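You operate a simulated robot arm through the tools that you are given. There is no shell and no other tool. Be economical: measure what you need, move in short steps, check, and stop when the job is done.

You are at the controls of a simulated robot arm. One attempt, no reset.

TASK
Take the nozzle and mixer off the silver head block, rinse both clean and open the clamp.
Fine: rinse them in the rinse tub; the mixer goes into the free socket in the row of mixers, the nozzle into the free nozzle socket; the block, its plugs and the other pieces stay.

The check looks at the end state, three seconds after you hand in, the way a careful person would. Anything else that was tipped, shoved, dropped, spilled or broken makes it a failure.

THE ROBOT
A 6-joint arm with a two-finger parallel gripper, fixed in place. Base frame: the origin is at the foot of the arm, x ahead of it, y to its left, z up; the work surface is at about z = 904. Readings come in mm, rad, newtons and seconds.
With the tool pointing down near the work surface it reaches from about 460 to 880 mm from the base axis. Its first joint turns from -2.007 to 2.007 rad. Payload 4.2 kg.
Tool frame: the origin (TCP) lies between the finger pads and is the grasp point; the fingertips stand 23 mm ahead of it; z points along the fingers, y is the line along which they close. The gripper opens to 94 mm. The fingers are 38 mm wide and 10 mm thick; the gripper's body (54 by 96 mm) begins 39 mm behind the TCP.
Orientation is that of the tool frame in the base frame, as [roll, pitch, yaw] about the fixed x, y, z axes, in that order (R = Rz(yaw) Ry(pitch) Rx(roll)). With the fingers straight down and closing along the base's y, the tool's x points along the base's -x, its y along +y and its z along -z.

THE INTERFACE
- The arm moves only by the tool play_rows. Its argument "steps" is a list of rows, each a list of 3 entries, a list of its own where there are three numbers: the shift along the base's x, y, z in units of 150 mm (1.0 is 150 mm), then the turn, a rotation vector about the base's x, y, z in units of 90 degrees (1.0 is 90 degrees), then the finger opening in mm, from 0 to 94. In form: [[[x, y, z], [wx, wy, wz], hand], ...]. A call has 1 to 12 rows; each row is the pose to reach, as a shift and turn from the pose commanded when the call began. A call with a number of a shift or a turn outside -1 to 1 is refused whole. A row lasts 0.2 s, in which the tool goes at most 50 mm and 0.15 rad; a call with a longer step from one row to the next is refused whole, and so is a gripper value outside its range. Where a pose cannot be reached the arm comes as near as it can. A force on the tool above 40 N (or 10 N above the force at the start of the call, whichever is more), or a blocked arm, ends the call early, and 0.2 s more pass. The fingers move at their own pace (about 108 mm/s each) and stop on an object; they squeeze with about 30 N. The grip force told is the motor's: it shows also when the fingers shut on nothing. Time passes only in rows, and 0.2 s behind the last, so rows that repeat a pose let the fingers close. It gives the time, the measured TCP pose, the force on the tool (base axes), the opening and the grip force at its end, in the units of the frame above (readings bear some noise).
- Cameras (640 x 400 px; columns grow to the right, rows downward): "scene" is fixed at [48.9, 650.7, 1632.4]; the picture's right is [-0.60, -0.80, 0.00], its down [-0.49, 0.36, -0.79] and it looks along [0.64, -0.47, -0.61] (base axes); focal length 309 px, centre (320, 200). "wrist" rides on the gripper at [86, 16, -74] in the tool frame; the picture's right is [-0.18, 0.98, 0.00], its down [-0.58, -0.11, -0.81] and it looks along [-0.79, -0.15, 0.59] (tool axes); focal length 243 px, centre (320, 200). There is no depth. A picture from a camera that has moved, and an enlarged one, comes with that camera's place and axes in the base frame and with its lens.
- camera(camera): a new picture of that camera. It takes no simulated time.
- raise_lower(by): slides the trunk up (or, below 0, down) by that many mm; the arm rides with it, the base frame stays. It gives what a move gives, with no picture.
- close_up(camera, box): a new picture of the part [left, top, right, bottom] of that camera's present view, enlarged. It takes no simulated time.
- sign_off(): hands the job in; it is judged then, once.

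Go step by step. Nothing tells you positions but the pictures and the camera data: compare them with the known pose of the tool, close in by small moves and look again before you grip or let go. The budget is 120 turns and 84 pictures, counting those below and the enlarged ones. Unless the task says otherwise, let go and move clear before handing in, and close with one line.

The tools are called after "Call:" as a command line: name --argument value ..., lists and objects as JSON in quotes. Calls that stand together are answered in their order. play_rows: Moves the arm, as the interface text tells. Its arguments: {"type":"object","properties":{"steps":{"type":"array"}},"required":["steps"]} The other tools are called the same way: raise_lower (by) slides the trunk up or down; camera (camera) takes a picture; close_up (camera, box) takes an enlarged picture of a part of a camera's view; sign_off () hands the job in.

At the start:

```text
time: 0.0
eef_pos: [499.3, 53.9, 1198.7]
orientation: [-3.14, 0.0, -3.141]
contact_force: [-0.2, 0.1, 0.4]
grip_width: 93.9
gripper_force: 0.1
trunk travel left (down, up): [-825.0, 165.0]
```

scene: 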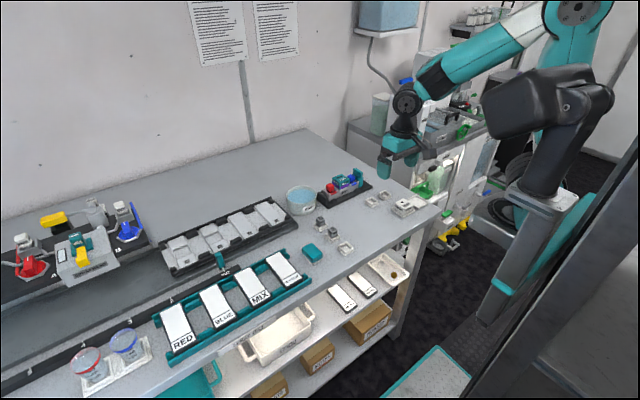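
wrist: 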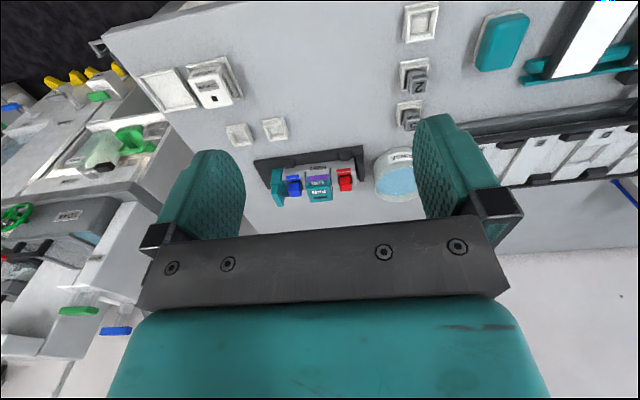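

I see a bench with several blocks; I need to identify the silver head block, its clamp, the mixer and nozzle, the rinse tub and the sockets. I'll take enlarged looks first.

Call:
close_up --camera "scene" --box '[270, 150, 450, 270]'

Call:
close_up --camera "scene" --box '[0, 180, 180, 300]'

Call:
close_up --camera "wrist" --box '[220, 80, 460, 230]'

```text
3.33 times, centred on (360, 210) of scene
camera zoom: at [48.9, 650.7, 1632.4], right [-0.6, -0.8, 0.0], down [-0.49, 0.36, -0.79], along [0.64, -0.47, -0.61], focal length 1030 px, centre (187, 167)
```

zoom: 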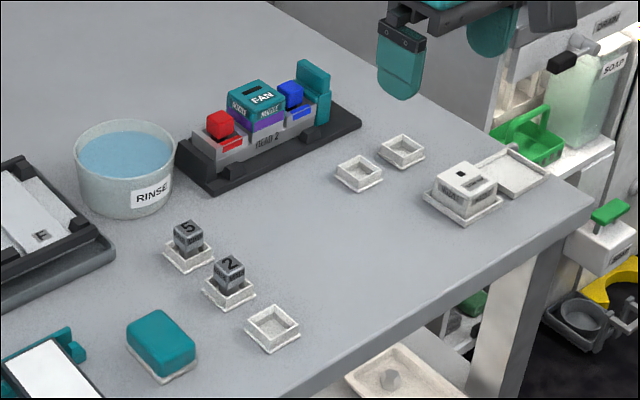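

```text
3.33 times, centred on (90, 240) of scene
camera zoom: at [48.9, 650.7, 1632.4], right [-0.6, -0.8, 0.0], down [-0.49, 0.36, -0.79], along [0.64, -0.47, -0.61], focal length 1030 px, centre (1087, 67)
```

zoom: 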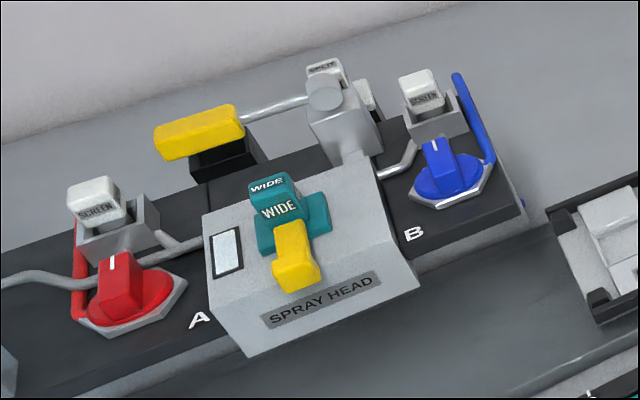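

```text
2.67 times, centred on (340, 155) of wrist
camera zoom: at [413.3, 70.0, 1273.9], right [0.18, 0.98, 0.0], down [0.58, -0.11, 0.81], along [0.79, -0.15, -0.59], focal length 647 px, centre (267, 320)
```

zoom: 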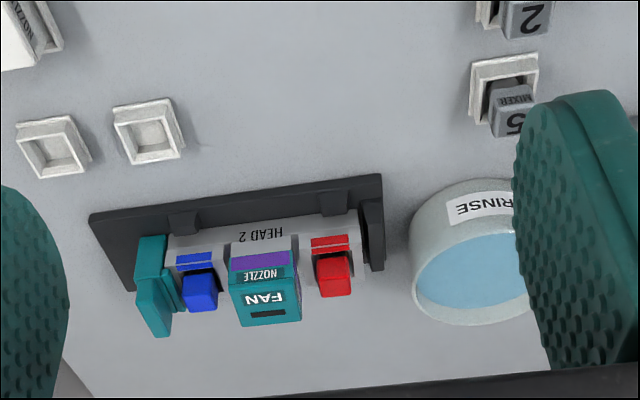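

The silver block is HEAD 2 (about x 785, y 0): a teal FAN nozzle sits on a purple piece, with red and blue plugs and a teal lever at one end. I'll move the wrist camera closer.

Call:
play_rows --steps '[[[0.17, -0.06, -0.2], [0, 0, 0], 94], [[0.34, -0.12, -0.4], [0, 0, 0], 94], [[0.5, -0.17, -0.6], [0, 0, 0], 94], [[0.667, -0.227, -0.79], [0, 0, 0], 94], [[0.667, -0.227, -0.79], [0, 0, 0], 94]]'

Call:
camera --camera "wrist"

```text
time: 1.2
eef_pos: [599.5, 20.6, 1080.6]
orientation: [3.14, 0.0, -3.141]
contact_force: [0.0, 1.0, -0.1]
grip_width: 93.9
gripper_force: 0.1
trunk travel left (down, up): [-825.0, 165.0]
```

```text
78 pictures are left
camera wrist: at [513.2, 36.3, 1155.2], right [0.18, 0.98, 0.0], down [0.58, -0.11, 0.81], along [0.79, -0.15, -0.59], focal length 243 px, centre (320, 200)
```

wrist: 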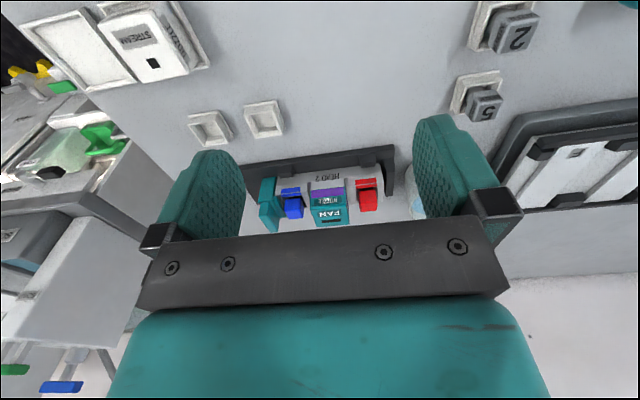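

The picture is upside-down (image bottom is farther/up). I'll enlarge the head.

Call:
close_up --camera "wrist" --box '[232, 135, 412, 247]'

Call:
close_up --camera "scene" --box '[280, 155, 380, 218]'

```text
3.56 times, centred on (322, 191) of wrist
camera zoom: at [513.2, 36.3, 1155.2], right [0.18, 0.98, 0.0], down [0.58, -0.11, 0.81], along [0.79, -0.15, -0.59], focal length 863 px, centre (313, 232)
```

zoom: 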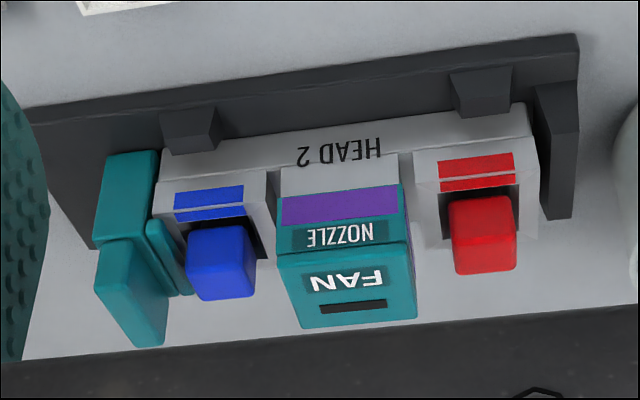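

```text
6.35 times, centred on (330, 186) of scene
camera zoom: at [48.9, 650.7, 1632.4], right [-0.6, -0.8, 0.0], down [-0.49, 0.36, -0.79], along [0.64, -0.47, -0.61], focal length 1963 px, centre (256, 286)
```

zoom: 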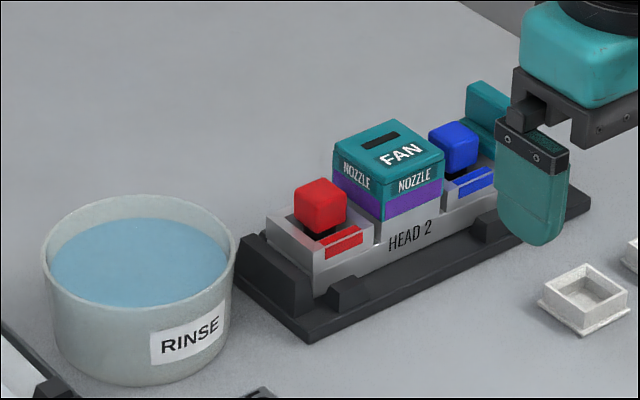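

Nozzle top is at about (807, -5, 970), and the block is aligned with the base's y. Gripping along x (yaw turned 90°) avoids the plugs. I'll turn the tool while moving to the clamp side and look along +y.

Call:
play_rows --steps '[[[0.09, -0.08, 0.006], [0, 0, 0.09], 94], [[0.18, -0.16, 0.012], [0, 0, 0.18], 94], [[0.27, -0.24, 0.018], [0, 0, 0.27], 94], [[0.36, -0.32, 0.024], [0, 0, 0.36], 94], [[0.45, -0.4, 0.03], [0, 0, 0.45], 94], [[0.54, -0.48, 0.036], [0, 0, 0.54], 94], [[0.63, -0.56, 0.042], [0, 0, 0.63], 94], [[0.72, -0.64, 0.05], [0, 0, 0.72], 94], [[0.81, -0.72, 0.06], [0, 0, 0.81], 94], [[0.9, -0.8, 0.067], [0, 0, 0.9], 94], [[1.0, -0.87, 0.067], [0, 0, 0.99], 94], [[1.0, -0.87, 0.067], [0, 0, 1.0], 94]]'

Call:
camera --camera "wrist"

```text
time: 3.8
eef_pos: [749.8, -110.7, 1090.6]
orientation: [3.141, 0.0, -1.57]
contact_force: [-1.0, 0.3, 0.4]
grip_width: 94.1
gripper_force: 0.0
trunk travel left (down, up): [-825.0, 165.0]
```

```text
75 pictures are left
camera wrist: at [733.6, -197.2, 1165.1], right [-0.98, 0.18, 0.0], down [0.11, 0.58, 0.81], along [0.15, 0.79, -0.59], focal length 243 px, centre (320, 200)
```

wrist: 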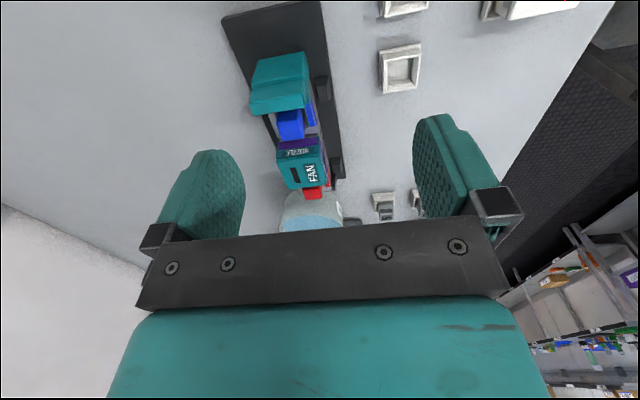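

Call:
close_up --camera "wrist" --box '[205, 0, 365, 240]'

Call:
close_up --camera "scene" --box '[315, 160, 395, 210]'

```text
1.67 times, centred on (285, 120) of wrist
camera zoom: at [733.6, -197.2, 1165.1], right [-0.98, 0.18, 0.0], down [0.11, 0.58, 0.81], along [0.15, 0.79, -0.59], focal length 404 px, centre (378, 333)
```

zoom: 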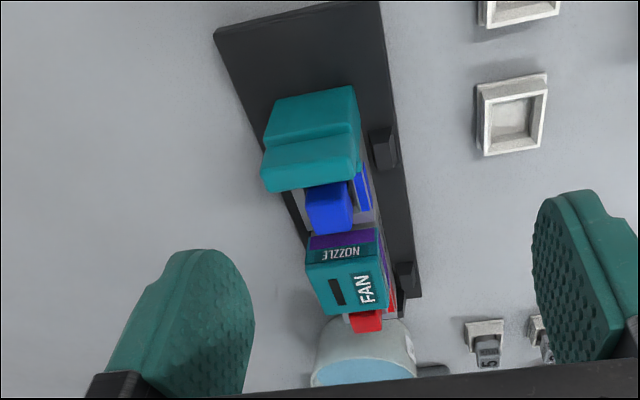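

```text
8.00 times, centred on (355, 185) of scene
camera zoom: at [48.9, 650.7, 1632.4], right [-0.6, -0.8, 0.0], down [-0.49, 0.36, -0.79], along [0.64, -0.47, -0.61], focal length 2473 px, centre (40, 320)
```

zoom: 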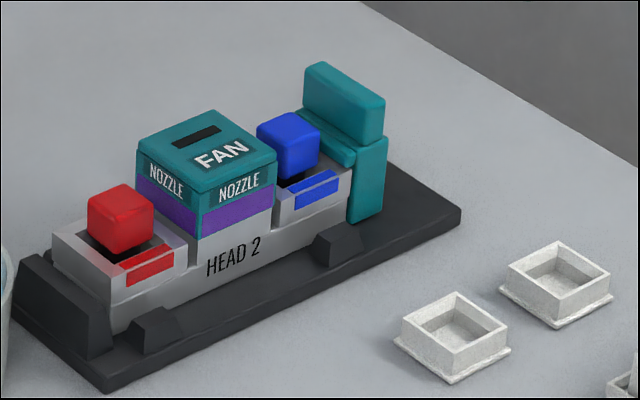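

The clamp is a teal lever/slide with a lip over the blue end and free base behind it (toward -y). First the nozzle: I'll move above it at yaw 90° and check alignment.

Call:
play_rows --steps '[[[0.1, 0.25, 0], [0, 0, 0], 94], [[0.22, 0.5, 0], [0, 0, 0], 94], [[0.34, 0.727, 0], [0, 0, 0], 94], [[0.34, 0.727, -0.25], [0, 0, 0], 94], [[0.34, 0.727, -0.5], [0, 0, 0], 94], [[0.34, 0.727, -0.5], [0, 0, 0], 94]]'

Call:
close_up --camera "scene" --box '[285, 130, 413, 210]'

Call:
camera --camera "wrist"

```text
time: 5.2
eef_pos: [799.9, -0.3, 1015.4]
orientation: [3.141, 0.0, -1.571]
contact_force: [-0.6, 0.5, -0.1]
grip_width: 94.0
gripper_force: 0.1
trunk travel left (down, up): [-825.0, 165.0]
```

```text
5.00 times, centred on (349, 170) of scene
camera zoom: at [48.9, 650.7, 1632.4], right [-0.6, -0.8, 0.0], down [-0.49, 0.36, -0.79], along [0.64, -0.47, -0.61], focal length 1546 px, centre (175, 350)
```

zoom: 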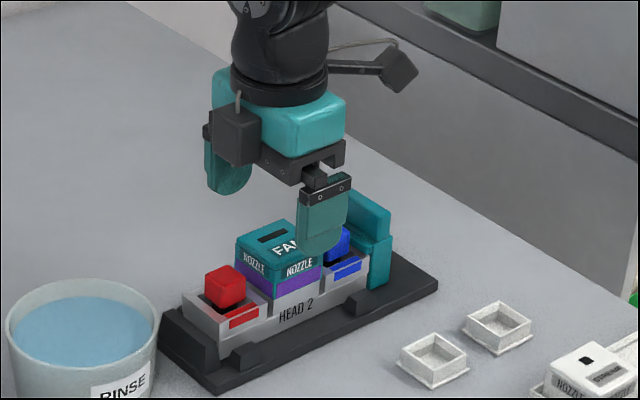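

```text
71 pictures are left
camera wrist: at [784.1, -87.9, 1090.4], right [-0.98, 0.18, 0.0], down [0.11, 0.58, 0.81], along [0.15, 0.79, -0.59], focal length 243 px, centre (320, 200)
```

wrist: 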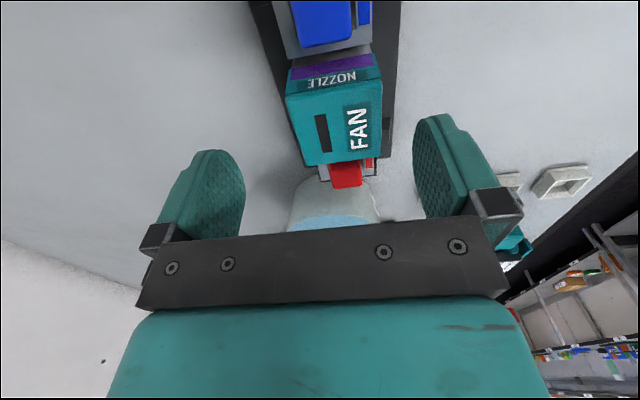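

The wrist view puts the nozzle centre about 8 mm toward -x from the tool, with y good. I'll correct, descend around it and look.

Call:
play_rows --steps '[[[-0.053, 0, 0], [0, 0, 0], 94], [[-0.053, 0, -0.2], [0, 0, 0], 94], [[-0.053, 0, -0.4], [0, 0, 0], 94], [[-0.053, 0, -0.4], [0, 0, 0], 94]]'

Call:
close_up --camera "scene" --box '[300, 140, 396, 200]'

Call:
camera --camera "wrist"

```text
time: 6.2
eef_pos: [792.9, -2.9, 954.3]
orientation: [3.141, 0.001, -1.57]
contact_force: [-0.2, 0.0, 0.1]
grip_width: 94.0
gripper_force: 0.0
trunk travel left (down, up): [-825.0, 165.0]
```

```text
6.67 times, centred on (348, 170) of scene
camera zoom: at [48.9, 650.7, 1632.4], right [-0.6, -0.8, 0.0], down [-0.49, 0.36, -0.79], along [0.64, -0.47, -0.61], focal length 2061 px, centre (133, 400)
```

zoom: 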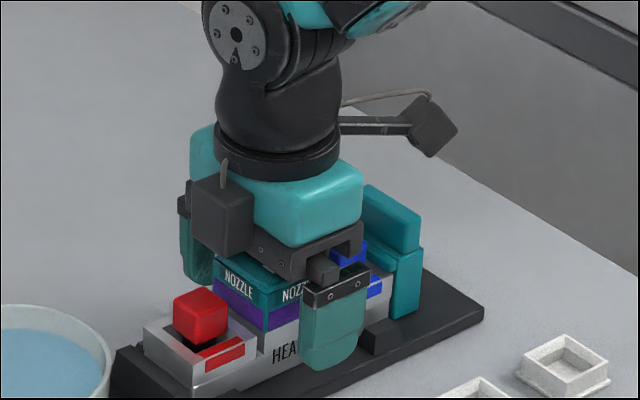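

```text
69 pictures are left
camera wrist: at [777.1, -88.8, 1029.2], right [-0.98, 0.18, 0.0], down [0.11, 0.58, 0.81], along [0.15, 0.79, -0.59], focal length 243 px, centre (320, 200)
```

wrist: 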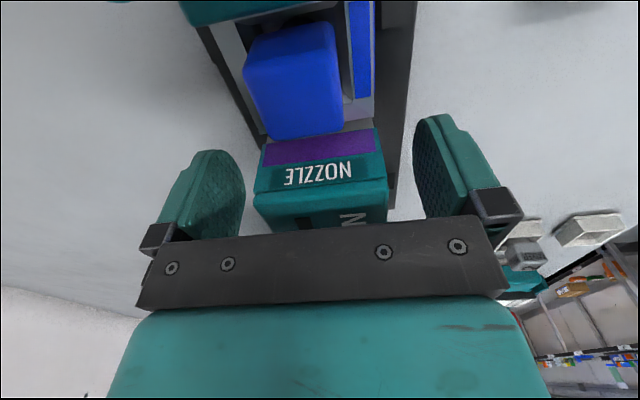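

The nozzle is centred between the fingers. I'll raise 11 mm so the tips stay above the silver block, then close.

Call:
play_rows --steps '[[[0, 0, 0.073], [0, 0, 0], 94], [[0, 0, 0.073], [0, 0, 0], 60], [[0, 0, 0.073], [0, 0, 0], 40], [[0, 0, 0.073], [0, 0, 0], 30], [[0, 0, 0.073], [0, 0, 0], 30]]'

Call:
camera --camera "wrist"

```text
time: 7.4
eef_pos: [792.7, -1.7, 965.3]
orientation: [-3.141, 0.0, -1.571]
contact_force: [0.6, 0.0, 1.9]
grip_width: 47.2
gripper_force: 30.4
trunk travel left (down, up): [-825.0, 165.0]
```

```text
68 pictures are left
camera wrist: at [776.5, -88.9, 1040.4], right [-0.98, 0.18, 0.0], down [0.11, 0.58, 0.81], along [0.15, 0.79, -0.59], focal length 243 px, centre (320, 200)
```

wrist: 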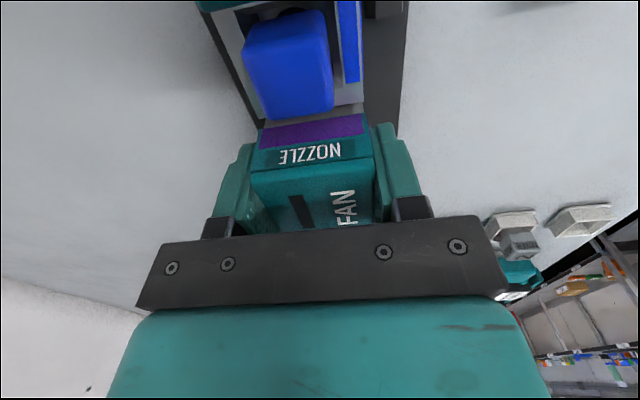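

Gripped (47 mm wide). Lifting straight up slowly.

Call:
play_rows --steps '[[[0, 0, 0.05], [0, 0, 0], 30], [[0, 0, 0.1], [0, 0, 0], 30], [[0, 0, 0.2], [0, 0, 0], 30], [[0, 0, 0.35], [0, 0, 0], 30], [[0, 0, 0.5], [0, 0, 0], 30], [[0, 0, 0.7], [0, 0, 0], 30], [[0, 0, 0.7], [0, 0, 0], 30]]'

Call:
close_up --camera "scene" --box '[285, 120, 413, 210]'

Call:
camera --camera "wrist"

```text
time: 9.0
eef_pos: [792.4, -1.0, 1070.9]
orientation: [3.141, 0.0, -1.571]
contact_force: [-0.1, -0.2, 0.1]
grip_width: 47.6
gripper_force: 30.2
trunk travel left (down, up): [-825.0, 165.0]
```

```text
4.44 times, centred on (349, 165) of scene
camera zoom: at [48.9, 650.7, 1632.4], right [-0.6, -0.8, 0.0], down [-0.49, 0.36, -0.79], along [0.64, -0.47, -0.61], focal length 1374 px, centre (191, 356)
```

zoom: 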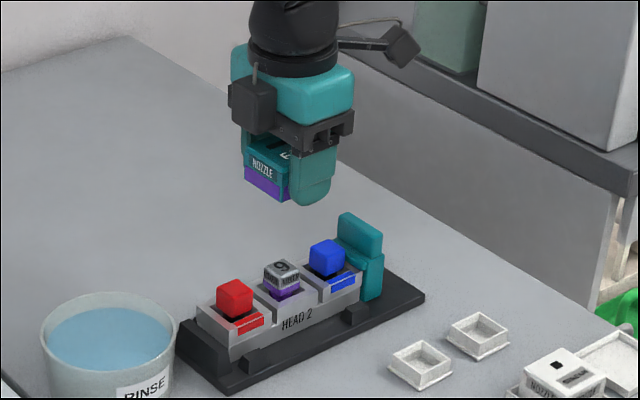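

```text
66 pictures are left
camera wrist: at [777.0, -88.3, 1146.2], right [-0.98, 0.18, 0.0], down [0.11, 0.58, 0.81], along [0.15, 0.79, -0.59], focal length 243 px, centre (320, 200)
```

wrist: 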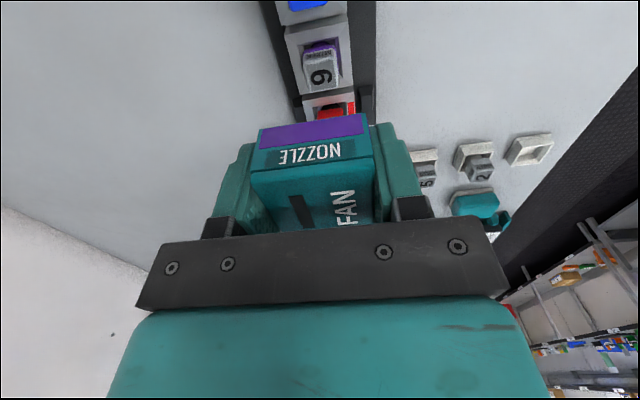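

The nozzle is off with its purple residue, and the mixer (6/9) is below with residue too. Carrying the nozzle toward the rinse tub, about (803, 170).

Call:
play_rows --steps '[[[0.02, 0.25, 0], [0, 0, 0], 30], [[0.04, 0.5, 0], [0, 0, 0], 30], [[0.06, 0.75, 0], [0, 0, 0], 30], [[0.07, 1.0, 0], [0, 0, 0], 30], [[0.07, 1.0, 0], [0, 0, 0], 30]]'

Call:
camera --camera "wrist"

Call:
close_up --camera "scene" --box '[240, 120, 400, 220]'

```text
time: 10.2
eef_pos: [803.0, 148.5, 1071.1]
orientation: [-3.141, -0.001, -1.57]
contact_force: [0.0, -0.5, -0.3]
grip_width: 47.3
gripper_force: 30.4
trunk travel left (down, up): [-825.0, 165.0]
```

```text
65 pictures are left
camera wrist: at [786.8, 61.6, 1146.4], right [-0.98, 0.18, 0.0], down [0.11, 0.58, 0.81], along [0.15, 0.79, -0.59], focal length 243 px, centre (320, 200)
```

wrist: 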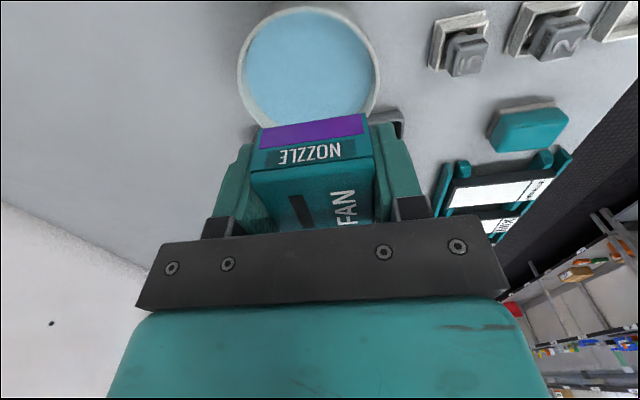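

```text
4.00 times, centred on (320, 170) of scene
camera zoom: at [48.9, 650.7, 1632.4], right [-0.6, -0.8, 0.0], down [-0.49, 0.36, -0.79], along [0.64, -0.47, -0.61], focal length 1236 px, centre (320, 320)
```

zoom: 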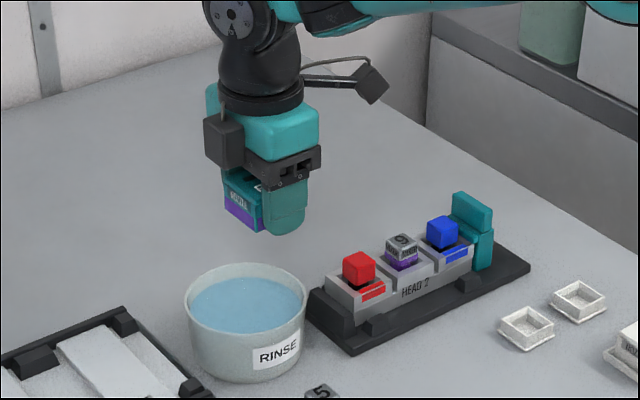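

The tub centre seems to be near (806, 166). I'll move there and drop to just above the rim for a better check.

Call:
play_rows --steps '[[[0.02, 0.117, 0], [0, 0, 0], 30], [[0.02, 0.117, -0.22], [0, 0, 0], 30], [[0.02, 0.117, -0.43], [0, 0, 0], 30], [[0.02, 0.117, -0.43], [0, 0, 0], 30]]'

Call:
camera --camera "wrist"

Call:
close_up --camera "scene" --box '[264, 140, 344, 220]'

```text
time: 11.2
eef_pos: [805.5, 166.4, 1006.0]
orientation: [-3.141, 0.0, -1.57]
contact_force: [-0.8, -0.4, -0.3]
grip_width: 47.3
gripper_force: 29.9
trunk travel left (down, up): [-825.0, 165.0]
```

```text
63 pictures are left
camera wrist: at [790.3, 79.5, 1081.4], right [-0.98, 0.18, 0.0], down [0.11, 0.58, 0.81], along [0.15, 0.79, -0.59], focal length 243 px, centre (320, 200)
```

wrist: 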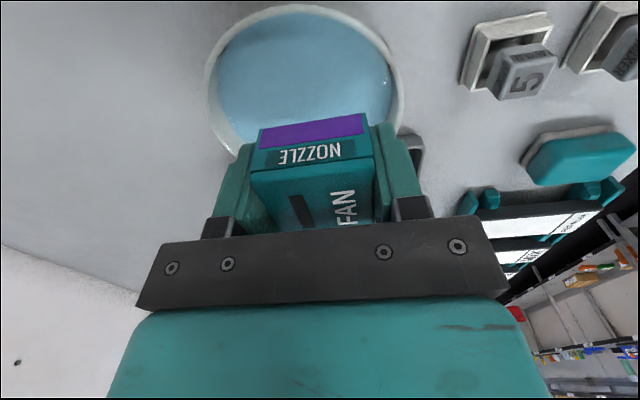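

```text
5.00 times, centred on (304, 180) of scene
camera zoom: at [48.9, 650.7, 1632.4], right [-0.6, -0.8, 0.0], down [-0.49, 0.36, -0.79], along [0.64, -0.47, -0.61], focal length 1546 px, centre (400, 300)
```

zoom: 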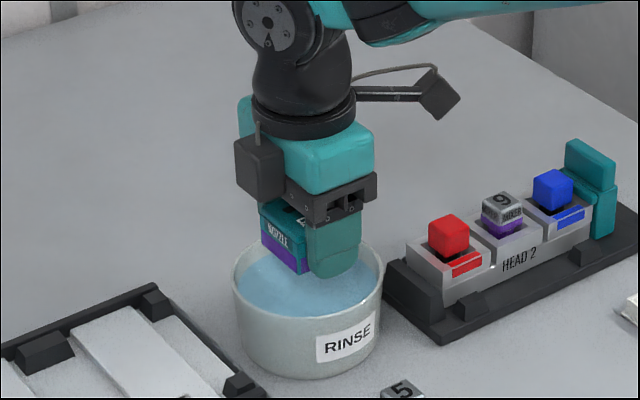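

The wrist view puts the tub centre about 7 mm further in +x. I'll shift and lower the nozzle into the water, with a little dwell.

Call:
play_rows --steps '[[[0.045, -0.01, 0], [0, 0, 0], 30], [[0.045, -0.01, -0.1], [0, 0, 0], 30], [[0.045, -0.01, -0.2], [0, 0, 0], 30], [[0.045, -0.01, -0.3], [0, 0, 0], 30], [[0.045, -0.01, -0.36], [0, 0, 0], 30], [[0.045, -0.01, -0.4], [0, 0, 0], 30], [[0.045, -0.01, -0.4], [0, 0, 0], 30], [[0.045, -0.01, -0.4], [0, 0, 0], 30]]'

Call:
close_up --camera "scene" --box '[264, 140, 344, 220]'

Call:
camera --camera "wrist"

```text
time: 13.0
eef_pos: [813.1, 165.8, 948.2]
orientation: [-3.141, 0.001, -1.571]
contact_force: [0.2, -0.4, -0.2]
grip_width: 47.6
gripper_force: 29.7
trunk travel left (down, up): [-825.0, 165.0]
```

```text
5.00 times, centred on (304, 180) of scene
camera zoom: at [48.9, 650.7, 1632.4], right [-0.6, -0.8, 0.0], down [-0.49, 0.36, -0.79], along [0.64, -0.47, -0.61], focal length 1546 px, centre (400, 300)
```

zoom: 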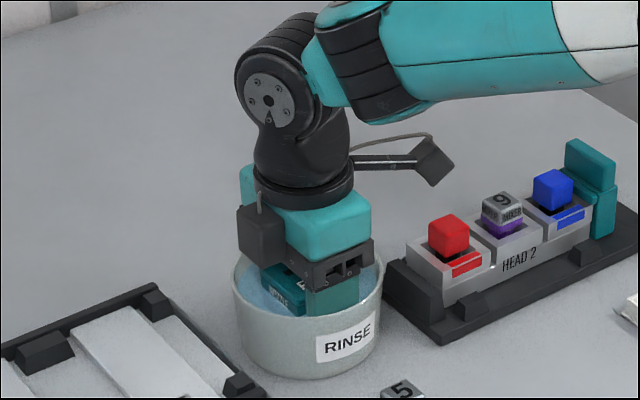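

```text
60 pictures are left
camera wrist: at [797.0, 78.0, 1022.1], right [-0.98, 0.18, 0.0], down [0.11, 0.58, 0.81], along [0.15, 0.79, -0.59], focal length 243 px, centre (320, 200)
```

wrist: 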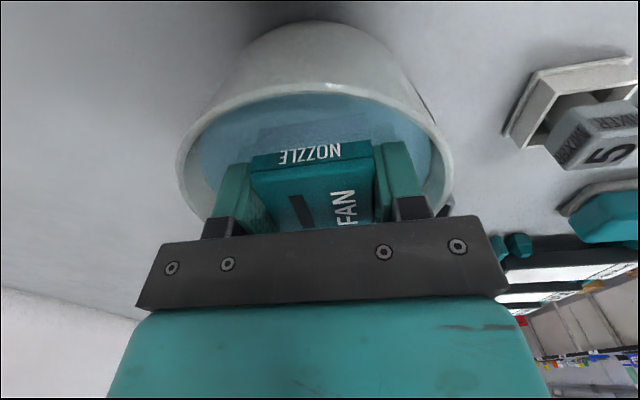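

The nozzle is under water to just past its band. A gentle swish and dwell, then lift and check.

Call:
play_rows --steps '[[[0, 0, -0.03], [0, 0, 0], 30], [[0, 0.03, -0.03], [0, 0, 0], 30], [[0, -0.03, -0.03], [0, 0, 0], 30], [[0, 0.03, -0.03], [0, 0, 0], 30], [[0, -0.03, -0.03], [0, 0, 0], 30], [[0, 0, -0.03], [0, 0, 0], 30], [[0, 0, 0.1], [0, 0, 0], 30], [[0, 0, 0.25], [0, 0, 0], 30], [[0, 0, 0.4], [0, 0, 0], 30], [[0, 0, 0.65], [0, 0, 0], 30], [[0, 0, 0.9], [0, 0, 0], 30], [[0, 0, 0.9], [0, 0, 0], 30]]'

Call:
camera --camera "wrist"

Call:
close_up --camera "scene" --box '[264, 110, 354, 190]'

```text
time: 15.6
eef_pos: [811.7, 166.0, 1081.7]
orientation: [-3.14, 0.0, -1.57]
contact_force: [0.3, -0.2, -0.1]
grip_width: 47.1
gripper_force: 30.3
trunk travel left (down, up): [-825.0, 165.0]
```

```text
59 pictures are left
camera wrist: at [796.2, 77.9, 1156.3], right [-0.98, 0.18, 0.0], down [0.11, 0.58, 0.81], along [0.15, 0.79, -0.59], focal length 243 px, centre (320, 200)
```

wrist: 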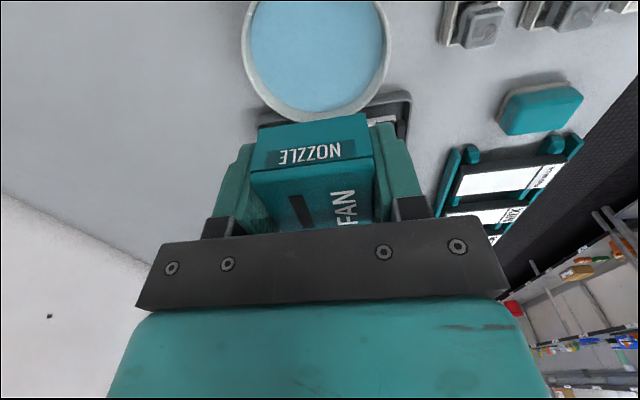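

```text
5.00 times, centred on (309, 150) of scene
camera zoom: at [48.9, 650.7, 1632.4], right [-0.6, -0.8, 0.0], down [-0.49, 0.36, -0.79], along [0.64, -0.47, -0.61], focal length 1546 px, centre (375, 450)
```

zoom: 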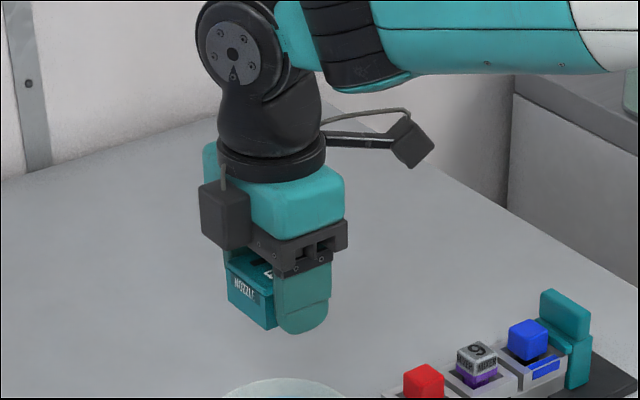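

The nozzle is clean. Now carrying it toward the free nozzle socket, about (572, -194).

Call:
play_rows --steps '[[[-0.2, -0.2, 0], [0, 0, 0], 30], [[-0.4, -0.4, 0], [0, 0, 0], 30], [[-0.6, -0.6, 0], [0, 0, 0], 30], [[-0.8, -0.8, 0], [0, 0, 0], 30], [[-1.0, -1.0, 0], [0, 0, 0], 30]]'

Call:
play_rows --steps '[[[-0.12, -0.2, 0], [0, 0, 0], 30], [[-0.24, -0.4, 0], [0, 0, 0], 30], [[-0.36, -0.6, 0], [0, 0, 0], 30], [[-0.48, -0.8, 0], [0, 0, 0], 30], [[-0.6, -1.0, 0], [0, 0, 0], 30], [[-0.6, -1.0, 0], [0, 0, 0], 30]]'

Call:
play_rows --steps '[[[0, -0.2, 0], [0, 0, 0], 30], [[0, -0.4, 0], [0, 0, 0], 30], [[0, -0.4, 0], [0, 0, 0], 30]]'

Call:
camera --camera "wrist"

Call:
close_up --camera "scene" --box '[340, 120, 500, 240]'

```text
time: 16.8
eef_pos: [662.1, 14.2, 1081.8]
orientation: [3.14, 0.0, -1.57]
contact_force: [0.0, 0.9, 0.1]
grip_width: 47.3
gripper_force: 29.7
trunk travel left (down, up): [-825.0, 165.0]
```

```text
time: 18.2
eef_pos: [572.1, -134.1, 1082.0]
orientation: [3.141, 0.001, -1.572]
contact_force: [-0.1, 0.8, 0.8]
grip_width: 47.1
gripper_force: 30.2
trunk travel left (down, up): [-825.0, 165.0]
```

```text
time: 19.0
eef_pos: [573.3, -194.4, 1082.2]
orientation: [3.141, -0.001, -1.571]
contact_force: [0.5, 0.3, -0.7]
grip_width: 47.1
gripper_force: 30.5
trunk travel left (down, up): [-825.0, 165.0]
```

```text
57 pictures are left
camera wrist: at [557.4, -282.4, 1156.5], right [-0.98, 0.18, 0.0], down [0.11, 0.58, 0.81], along [0.15, 0.79, -0.59], focal length 243 px, centre (320, 200)
```

wrist: 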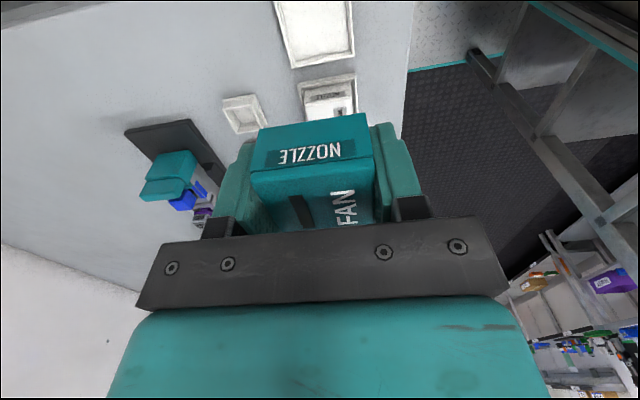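

```text
3.33 times, centred on (420, 180) of scene
camera zoom: at [48.9, 650.7, 1632.4], right [-0.6, -0.8, 0.0], down [-0.49, 0.36, -0.79], along [0.64, -0.47, -0.61], focal length 1030 px, centre (-13, 267)
```

zoom: 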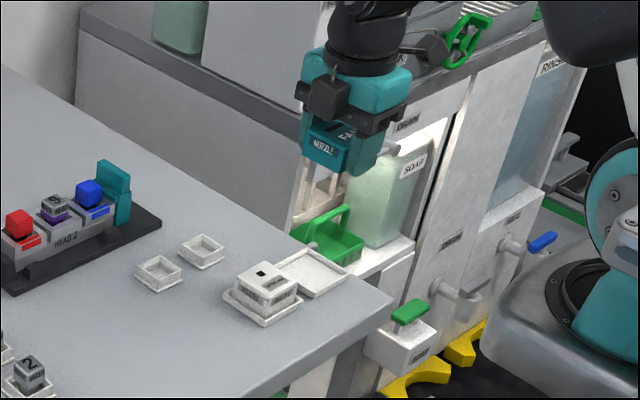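

The socket is partly cut off at the picture top; I'll back off toward -y to see it whole.

Call:
play_rows --steps '[[[0, -0.25, 0], [0, 0, 0], 30], [[0, -0.4, 0], [0, 0, 0], 30], [[0, -0.4, 0], [0, 0, 0], 30]]'

Call:
close_up --camera "wrist" --box '[220, 0, 420, 125]'

```text
time: 19.8
eef_pos: [573.9, -255.4, 1080.7]
orientation: [-3.14, 0.001, -1.571]
contact_force: [-0.4, 0.0, 1.1]
grip_width: 47.3
gripper_force: 29.5
trunk travel left (down, up): [-825.0, 165.0]
```

```text
3.20 times, centred on (320, 62) of wrist
camera zoom: at [557.1, -342.5, 1156.7], right [-0.98, 0.18, 0.0], down [0.11, 0.58, 0.81], along [0.15, 0.79, -0.59], focal length 776 px, centre (320, 640)
```

zoom: 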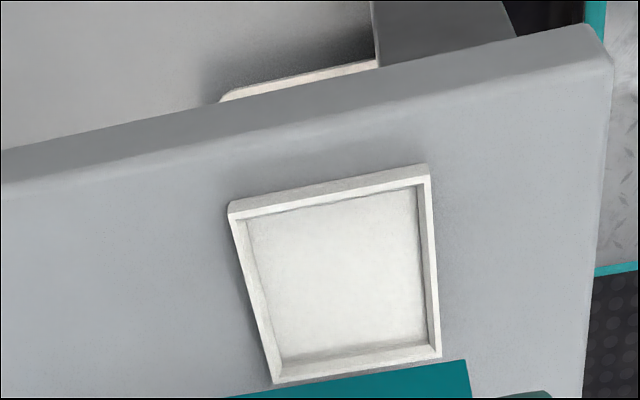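

The free nozzle socket is a clear 60 mm square centred near (575, -208). But my fingertips stick out about 9 mm below the nozzle and would hit its rim, so I want a higher grip. I'll rest the nozzle on a small 35 mm raised socket near (664, -121), which the fingers can straddle, and regrip. First I'll look from above it.

Call:
play_rows --steps '[[[0.15, 0.22, 0], [0, 0, 0], 30], [[0.3, 0.45, 0], [0, 0, 0], 30], [[0.45, 0.67, 0], [0, 0, 0], 30], [[0.6, 0.85, 0], [0, 0, 0], 30], [[0.6, 0.85, 0], [0, 0, 0], 30]]'

Call:
camera --camera "wrist"

Call:
close_up --camera "scene" --box '[350, 175, 430, 225]'

```text
time: 21.0
eef_pos: [662.6, -126.6, 1081.6]
orientation: [-3.141, -0.003, -1.571]
contact_force: [-0.9, 0.5, -1.1]
grip_width: 47.3
gripper_force: 29.4
trunk travel left (down, up): [-825.0, 165.0]
```

```text
54 pictures are left
camera wrist: at [646.5, -214.3, 1156.6], right [-0.98, 0.18, 0.0], down [0.11, 0.58, 0.81], along [0.15, 0.79, -0.59], focal length 243 px, centre (320, 200)
```

wrist: 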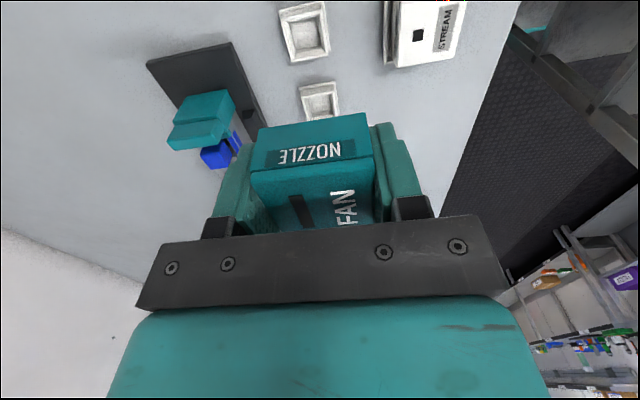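

```text
8.00 times, centred on (390, 200) of scene
camera zoom: at [48.9, 650.7, 1632.4], right [-0.6, -0.8, 0.0], down [-0.49, 0.36, -0.79], along [0.64, -0.47, -0.61], focal length 2473 px, centre (-240, 200)
```

zoom: 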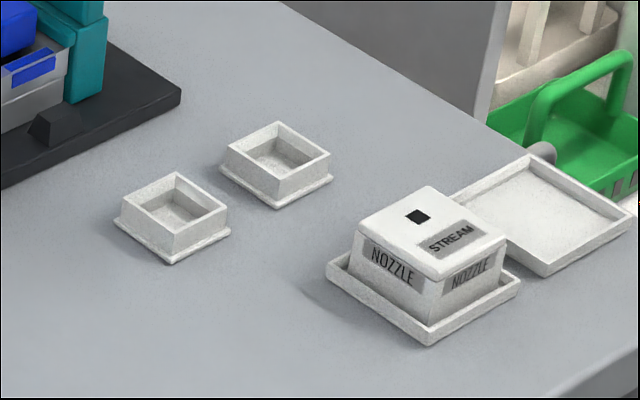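

The small socket is at about (673, -138), rim height about 921. Lowering toward it.

Call:
play_rows --steps '[[[0.067, -0.076, -0.05], [0, 0, 0], 30], [[0.067, -0.076, -0.3], [0, 0, 0], 30], [[0.067, -0.076, -0.6], [0, 0, 0], 30], [[0.067, -0.076, -0.8], [0, 0, 0], 30], [[0.067, -0.076, -0.875], [0, 0, 0], 30], [[0.067, -0.076, -0.875], [0, 0, 0], 30]]'

Call:
close_up --camera "scene" --box '[340, 150, 436, 225]'

Call:
camera --camera "wrist"

```text
time: 22.4
eef_pos: [672.0, -140.1, 949.8]
orientation: [3.141, -0.001, -1.569]
contact_force: [-0.7, -0.2, -0.6]
grip_width: 47.4
gripper_force: 29.9
trunk travel left (down, up): [-825.0, 165.0]
```

```text
5.33 times, centred on (388, 188) of scene
camera zoom: at [48.9, 650.7, 1632.4], right [-0.6, -0.8, 0.0], down [-0.49, 0.36, -0.79], along [0.64, -0.47, -0.61], focal length 1649 px, centre (-43, 267)
```

zoom: 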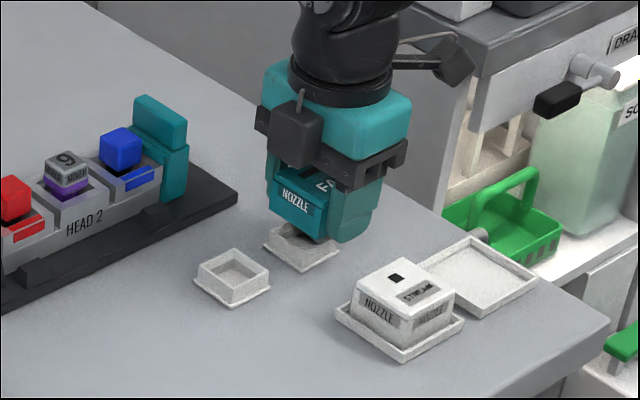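

```text
51 pictures are left
camera wrist: at [657.2, -226.6, 1025.4], right [-0.98, 0.18, 0.0], down [0.11, 0.58, 0.81], along [0.15, 0.79, -0.59], focal length 243 px, centre (320, 200)
```

wrist: 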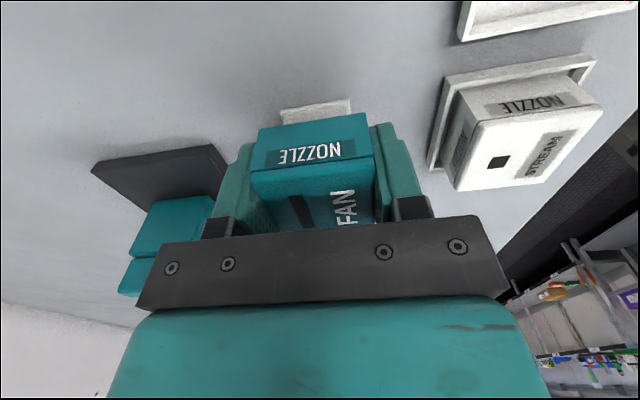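

Aligned well. Lowering gently until contact shows in the force.

Call:
play_rows --steps '[[[0.007, 0.02, -0.04], [0, 0, 0], 30], [[0.007, 0.02, -0.08], [0, 0, 0], 30], [[0.007, 0.02, -0.08], [0, 0, 0], 30]]'

Call:
close_up --camera "scene" --box '[370, 170, 410, 200]'

```text
time: 23.2
eef_pos: [674.1, -136.0, 938.0]
orientation: [-3.141, 0.0, -1.571]
contact_force: [0.3, -0.1, -0.3]
grip_width: 47.2
gripper_force: 30.3
trunk travel left (down, up): [-825.0, 165.0]
```

```text
13.33 times, centred on (390, 185) of scene
camera zoom: at [48.9, 650.7, 1632.4], right [-0.6, -0.8, 0.0], down [-0.49, 0.36, -0.79], along [0.64, -0.47, -0.61], focal length 4122 px, centre (-613, 400)
```

zoom: 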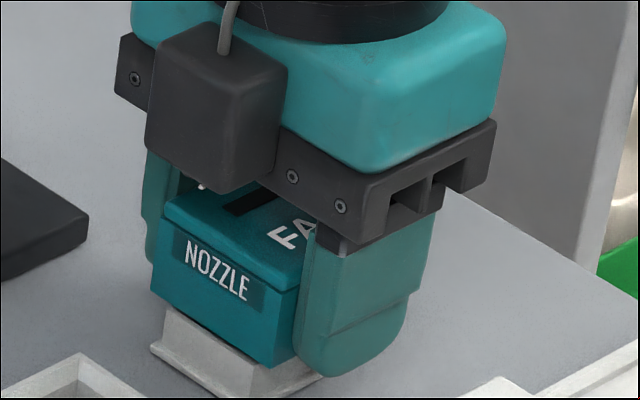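

Call:
play_rows --steps '[[[0, 0, -0.013], [0, 0, 0], 30], [[0, 0, -0.02], [0, 0, 0], 30]]'

Call:
play_rows --steps '[[[0, 0, -0.013], [0, 0, 0], 30], [[0, 0, -0.013], [0, 0, 0], 30]]'

```text
time: 23.8
eef_pos: [675.3, -136.3, 935.7]
orientation: [3.141, -0.002, -1.57]
contact_force: [-0.4, 0.7, 0.4]
grip_width: 47.4
gripper_force: 29.9
trunk travel left (down, up): [-825.0, 165.0]
```

```text
time: 24.4
eef_pos: [674.7, -136.3, 934.6]
orientation: [3.141, -0.001, -1.571]
contact_force: [0.2, -0.6, 3.7]
grip_width: 47.5
gripper_force: 29.6
trunk travel left (down, up): [-825.0, 165.0]
```

Contact felt (~4 N). Open slightly, go up 16 mm and regrip.

Call:
play_rows --steps '[[[0, 0, 0.0], [0, 0, 0], 58], [[0, 0, 0.0], [0, 0, 0], 58], [[0, 0, 0.06], [0, 0, 0], 58], [[0, 0, 0.115], [0, 0, 0], 58], [[0, 0, 0.115], [0, 0, 0], 58]]'

Call:
close_up --camera "scene" --box '[370, 170, 410, 200]'

```text
time: 25.6
eef_pos: [674.8, -134.8, 951.2]
orientation: [-3.141, -0.001, -1.571]
contact_force: [-0.2, -0.2, -0.3]
grip_width: 57.9
gripper_force: 0.1
trunk travel left (down, up): [-825.0, 165.0]
```

```text
13.33 times, centred on (390, 185) of scene
camera zoom: at [48.9, 650.7, 1632.4], right [-0.6, -0.8, 0.0], down [-0.49, 0.36, -0.79], along [0.64, -0.47, -0.61], focal length 4122 px, centre (-613, 400)
```

zoom: 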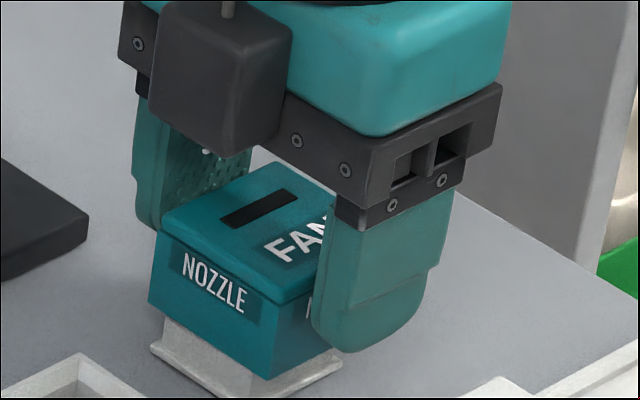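

The nozzle rests steadily. Closing at the higher position and lifting.

Call:
play_rows --steps '[[[0, 0, 0], [0, 0, 0], 45], [[0, 0, 0], [0, 0, 0], 30], [[0, 0, 0], [0, 0, 0], 30], [[0, 0, 0.1], [0, 0, 0], 30], [[0, 0, 0.3], [0, 0, 0], 30], [[0, 0, 0.5], [0, 0, 0], 30], [[0, 0, 0.5], [0, 0, 0], 30]]'

Call:
camera --camera "wrist"

Call:
close_up --camera "scene" --box '[350, 130, 430, 210]'

```text
time: 27.2
eef_pos: [673.1, -135.8, 1025.6]
orientation: [-3.141, -0.001, -1.573]
contact_force: [0.5, -0.4, -0.8]
grip_width: 47.1
gripper_force: 30.0
trunk travel left (down, up): [-825.0, 165.0]
```

```text
48 pictures are left
camera wrist: at [657.9, -223.8, 1100.8], right [-0.98, 0.18, 0.0], down [0.11, 0.58, 0.81], along [0.15, 0.79, -0.59], focal length 243 px, centre (320, 200)
```

wrist: 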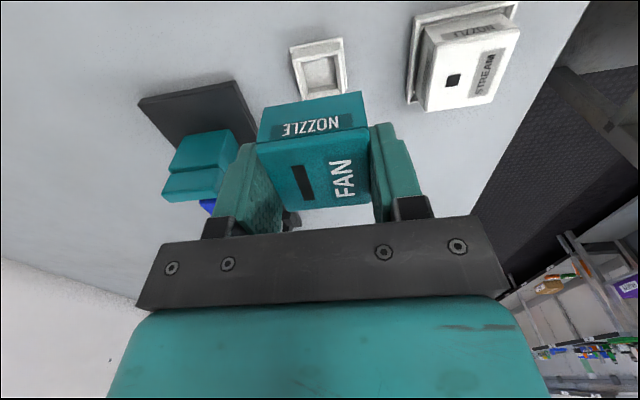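

```text
5.00 times, centred on (390, 170) of scene
camera zoom: at [48.9, 650.7, 1632.4], right [-0.6, -0.8, 0.0], down [-0.49, 0.36, -0.79], along [0.64, -0.47, -0.61], focal length 1546 px, centre (-30, 350)
```

zoom: 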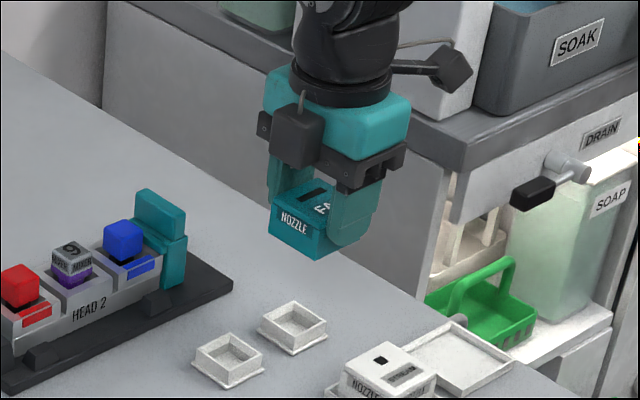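

Good grip with the tips now above the nozzle's bottom. Moving over the free tray (575, -208) and lowering for a check.

Call:
play_rows --steps '[[[-0.2, -0.15, 0], [0, 0, 0], 30], [[-0.4, -0.3, 0], [0, 0, 0], 30], [[-0.6, -0.42, 0], [0, 0, 0], 30], [[-0.66, -0.483, 0], [0, 0, 0], 30], [[-0.66, -0.483, -0.2], [0, 0, 0], 30], [[-0.66, -0.483, -0.4], [0, 0, 0], 30], [[-0.66, -0.483, -0.4], [0, 0, 0], 30]]'

Call:
camera --camera "wrist"

Call:
close_up --camera "scene" --box '[380, 150, 460, 210]'

```text
time: 28.8
eef_pos: [575.7, -208.0, 963.7]
orientation: [3.141, 0.002, -1.572]
contact_force: [-0.3, -0.3, 0.5]
grip_width: 47.2
gripper_force: 30.1
trunk travel left (down, up): [-825.0, 165.0]
```

```text
46 pictures are left
camera wrist: at [559.3, -295.8, 1040.6], right [-0.98, 0.18, 0.0], down [0.11, 0.58, 0.81], along [0.15, 0.79, -0.59], focal length 243 px, centre (320, 200)
```

wrist: 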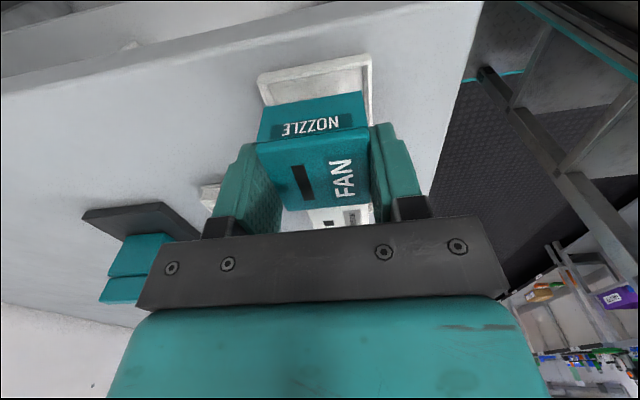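

```text
6.67 times, centred on (420, 180) of scene
camera zoom: at [48.9, 650.7, 1632.4], right [-0.6, -0.8, 0.0], down [-0.49, 0.36, -0.79], along [0.64, -0.47, -0.61], focal length 2061 px, centre (-347, 333)
```

zoom: 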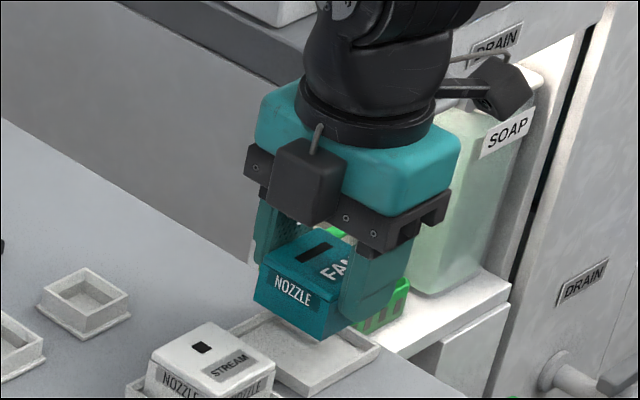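

The tray centre is confirmed at (574, -208.4). I'll shift x by -1.5 mm and lower gently.

Call:
play_rows --steps '[[[-0.009, 0.003, -0.06], [0, 0, 0], 30], [[-0.009, 0.003, -0.11], [0, 0, 0], 30], [[-0.009, 0.003, -0.14], [0, 0, 0], 30], [[-0.009, 0.003, -0.14], [0, 0, 0], 30]]'

Call:
close_up --camera "scene" --box '[390, 165, 450, 210]'

Call:
close_up --camera "wrist" --box '[220, 20, 420, 145]'

```text
time: 29.8
eef_pos: [573.8, -208.5, 944.5]
orientation: [-3.141, 0.003, -1.571]
contact_force: [-0.4, 1.0, -0.4]
grip_width: 47.1
gripper_force: 30.1
trunk travel left (down, up): [-825.0, 165.0]
```

```text
8.89 times, centred on (420, 188) of scene
camera zoom: at [48.9, 650.7, 1632.4], right [-0.6, -0.8, 0.0], down [-0.49, 0.36, -0.79], along [0.64, -0.47, -0.61], focal length 2748 px, centre (-569, 311)
```

zoom: 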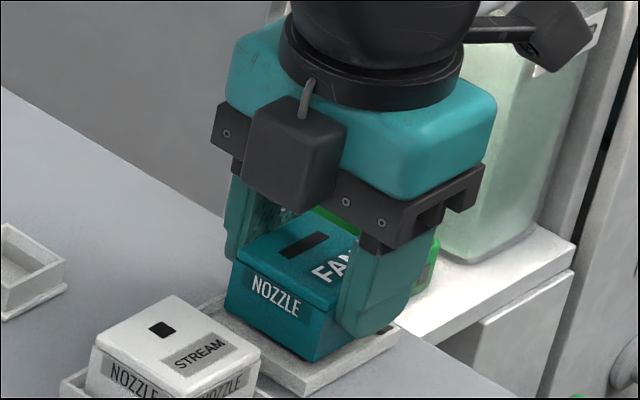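

```text
3.20 times, centred on (320, 82) of wrist
camera zoom: at [558.0, -295.2, 1020.0], right [-0.98, 0.18, 0.0], down [0.11, 0.58, 0.81], along [0.15, 0.79, -0.59], focal length 776 px, centre (320, 576)
```

zoom: 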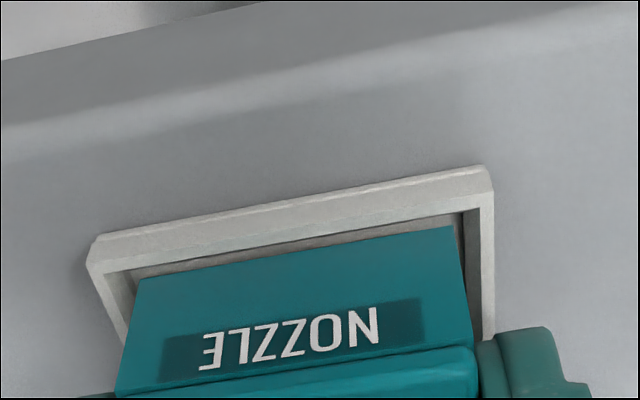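

Nearly in. Continuing down in small steps to contact.

Call:
play_rows --steps '[[[0.006, 0, -0.015], [0, 0, 0], 30], [[0.006, 0, -0.03], [0, 0, 0], 30], [[0.006, 0, -0.03], [0, 0, 0], 30]]'

Call:
play_rows --steps '[[[0, 0, -0.01], [0, 0, 0], 30], [[0, 0, -0.02], [0, 0, 0], 30], [[0, 0, -0.02], [0, 0, 0], 30]]'

Call:
close_up --camera "wrist" --box '[220, 20, 420, 145]'

```text
time: 30.6
eef_pos: [575.7, -208.3, 939.7]
orientation: [-3.14, -0.001, -1.57]
contact_force: [-0.7, 2.9, 3.6]
grip_width: 47.2
gripper_force: 30.4
trunk travel left (down, up): [-825.0, 165.0]
```

```text
time: 31.4
eef_pos: [574.3, -206.4, 937.7]
orientation: [3.141, 0.0, -1.571]
contact_force: [0.5, 7.8, 1.7]
grip_width: 46.9
gripper_force: 30.2
trunk travel left (down, up): [-825.0, 165.0]
```

```text
3.20 times, centred on (320, 82) of wrist
camera zoom: at [559.1, -294.5, 1012.6], right [-0.98, 0.18, 0.0], down [0.11, 0.58, 0.81], along [0.15, 0.79, -0.59], focal length 776 px, centre (320, 576)
```

zoom: 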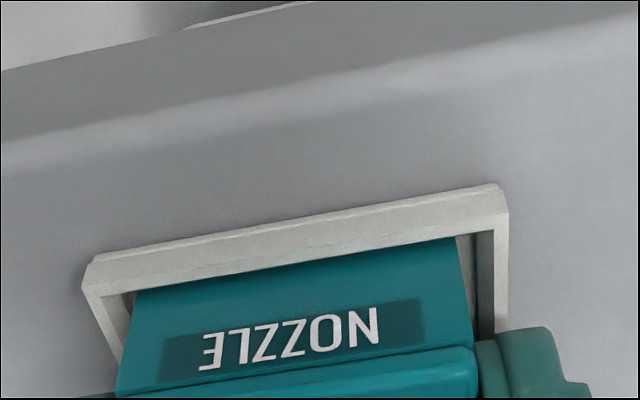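

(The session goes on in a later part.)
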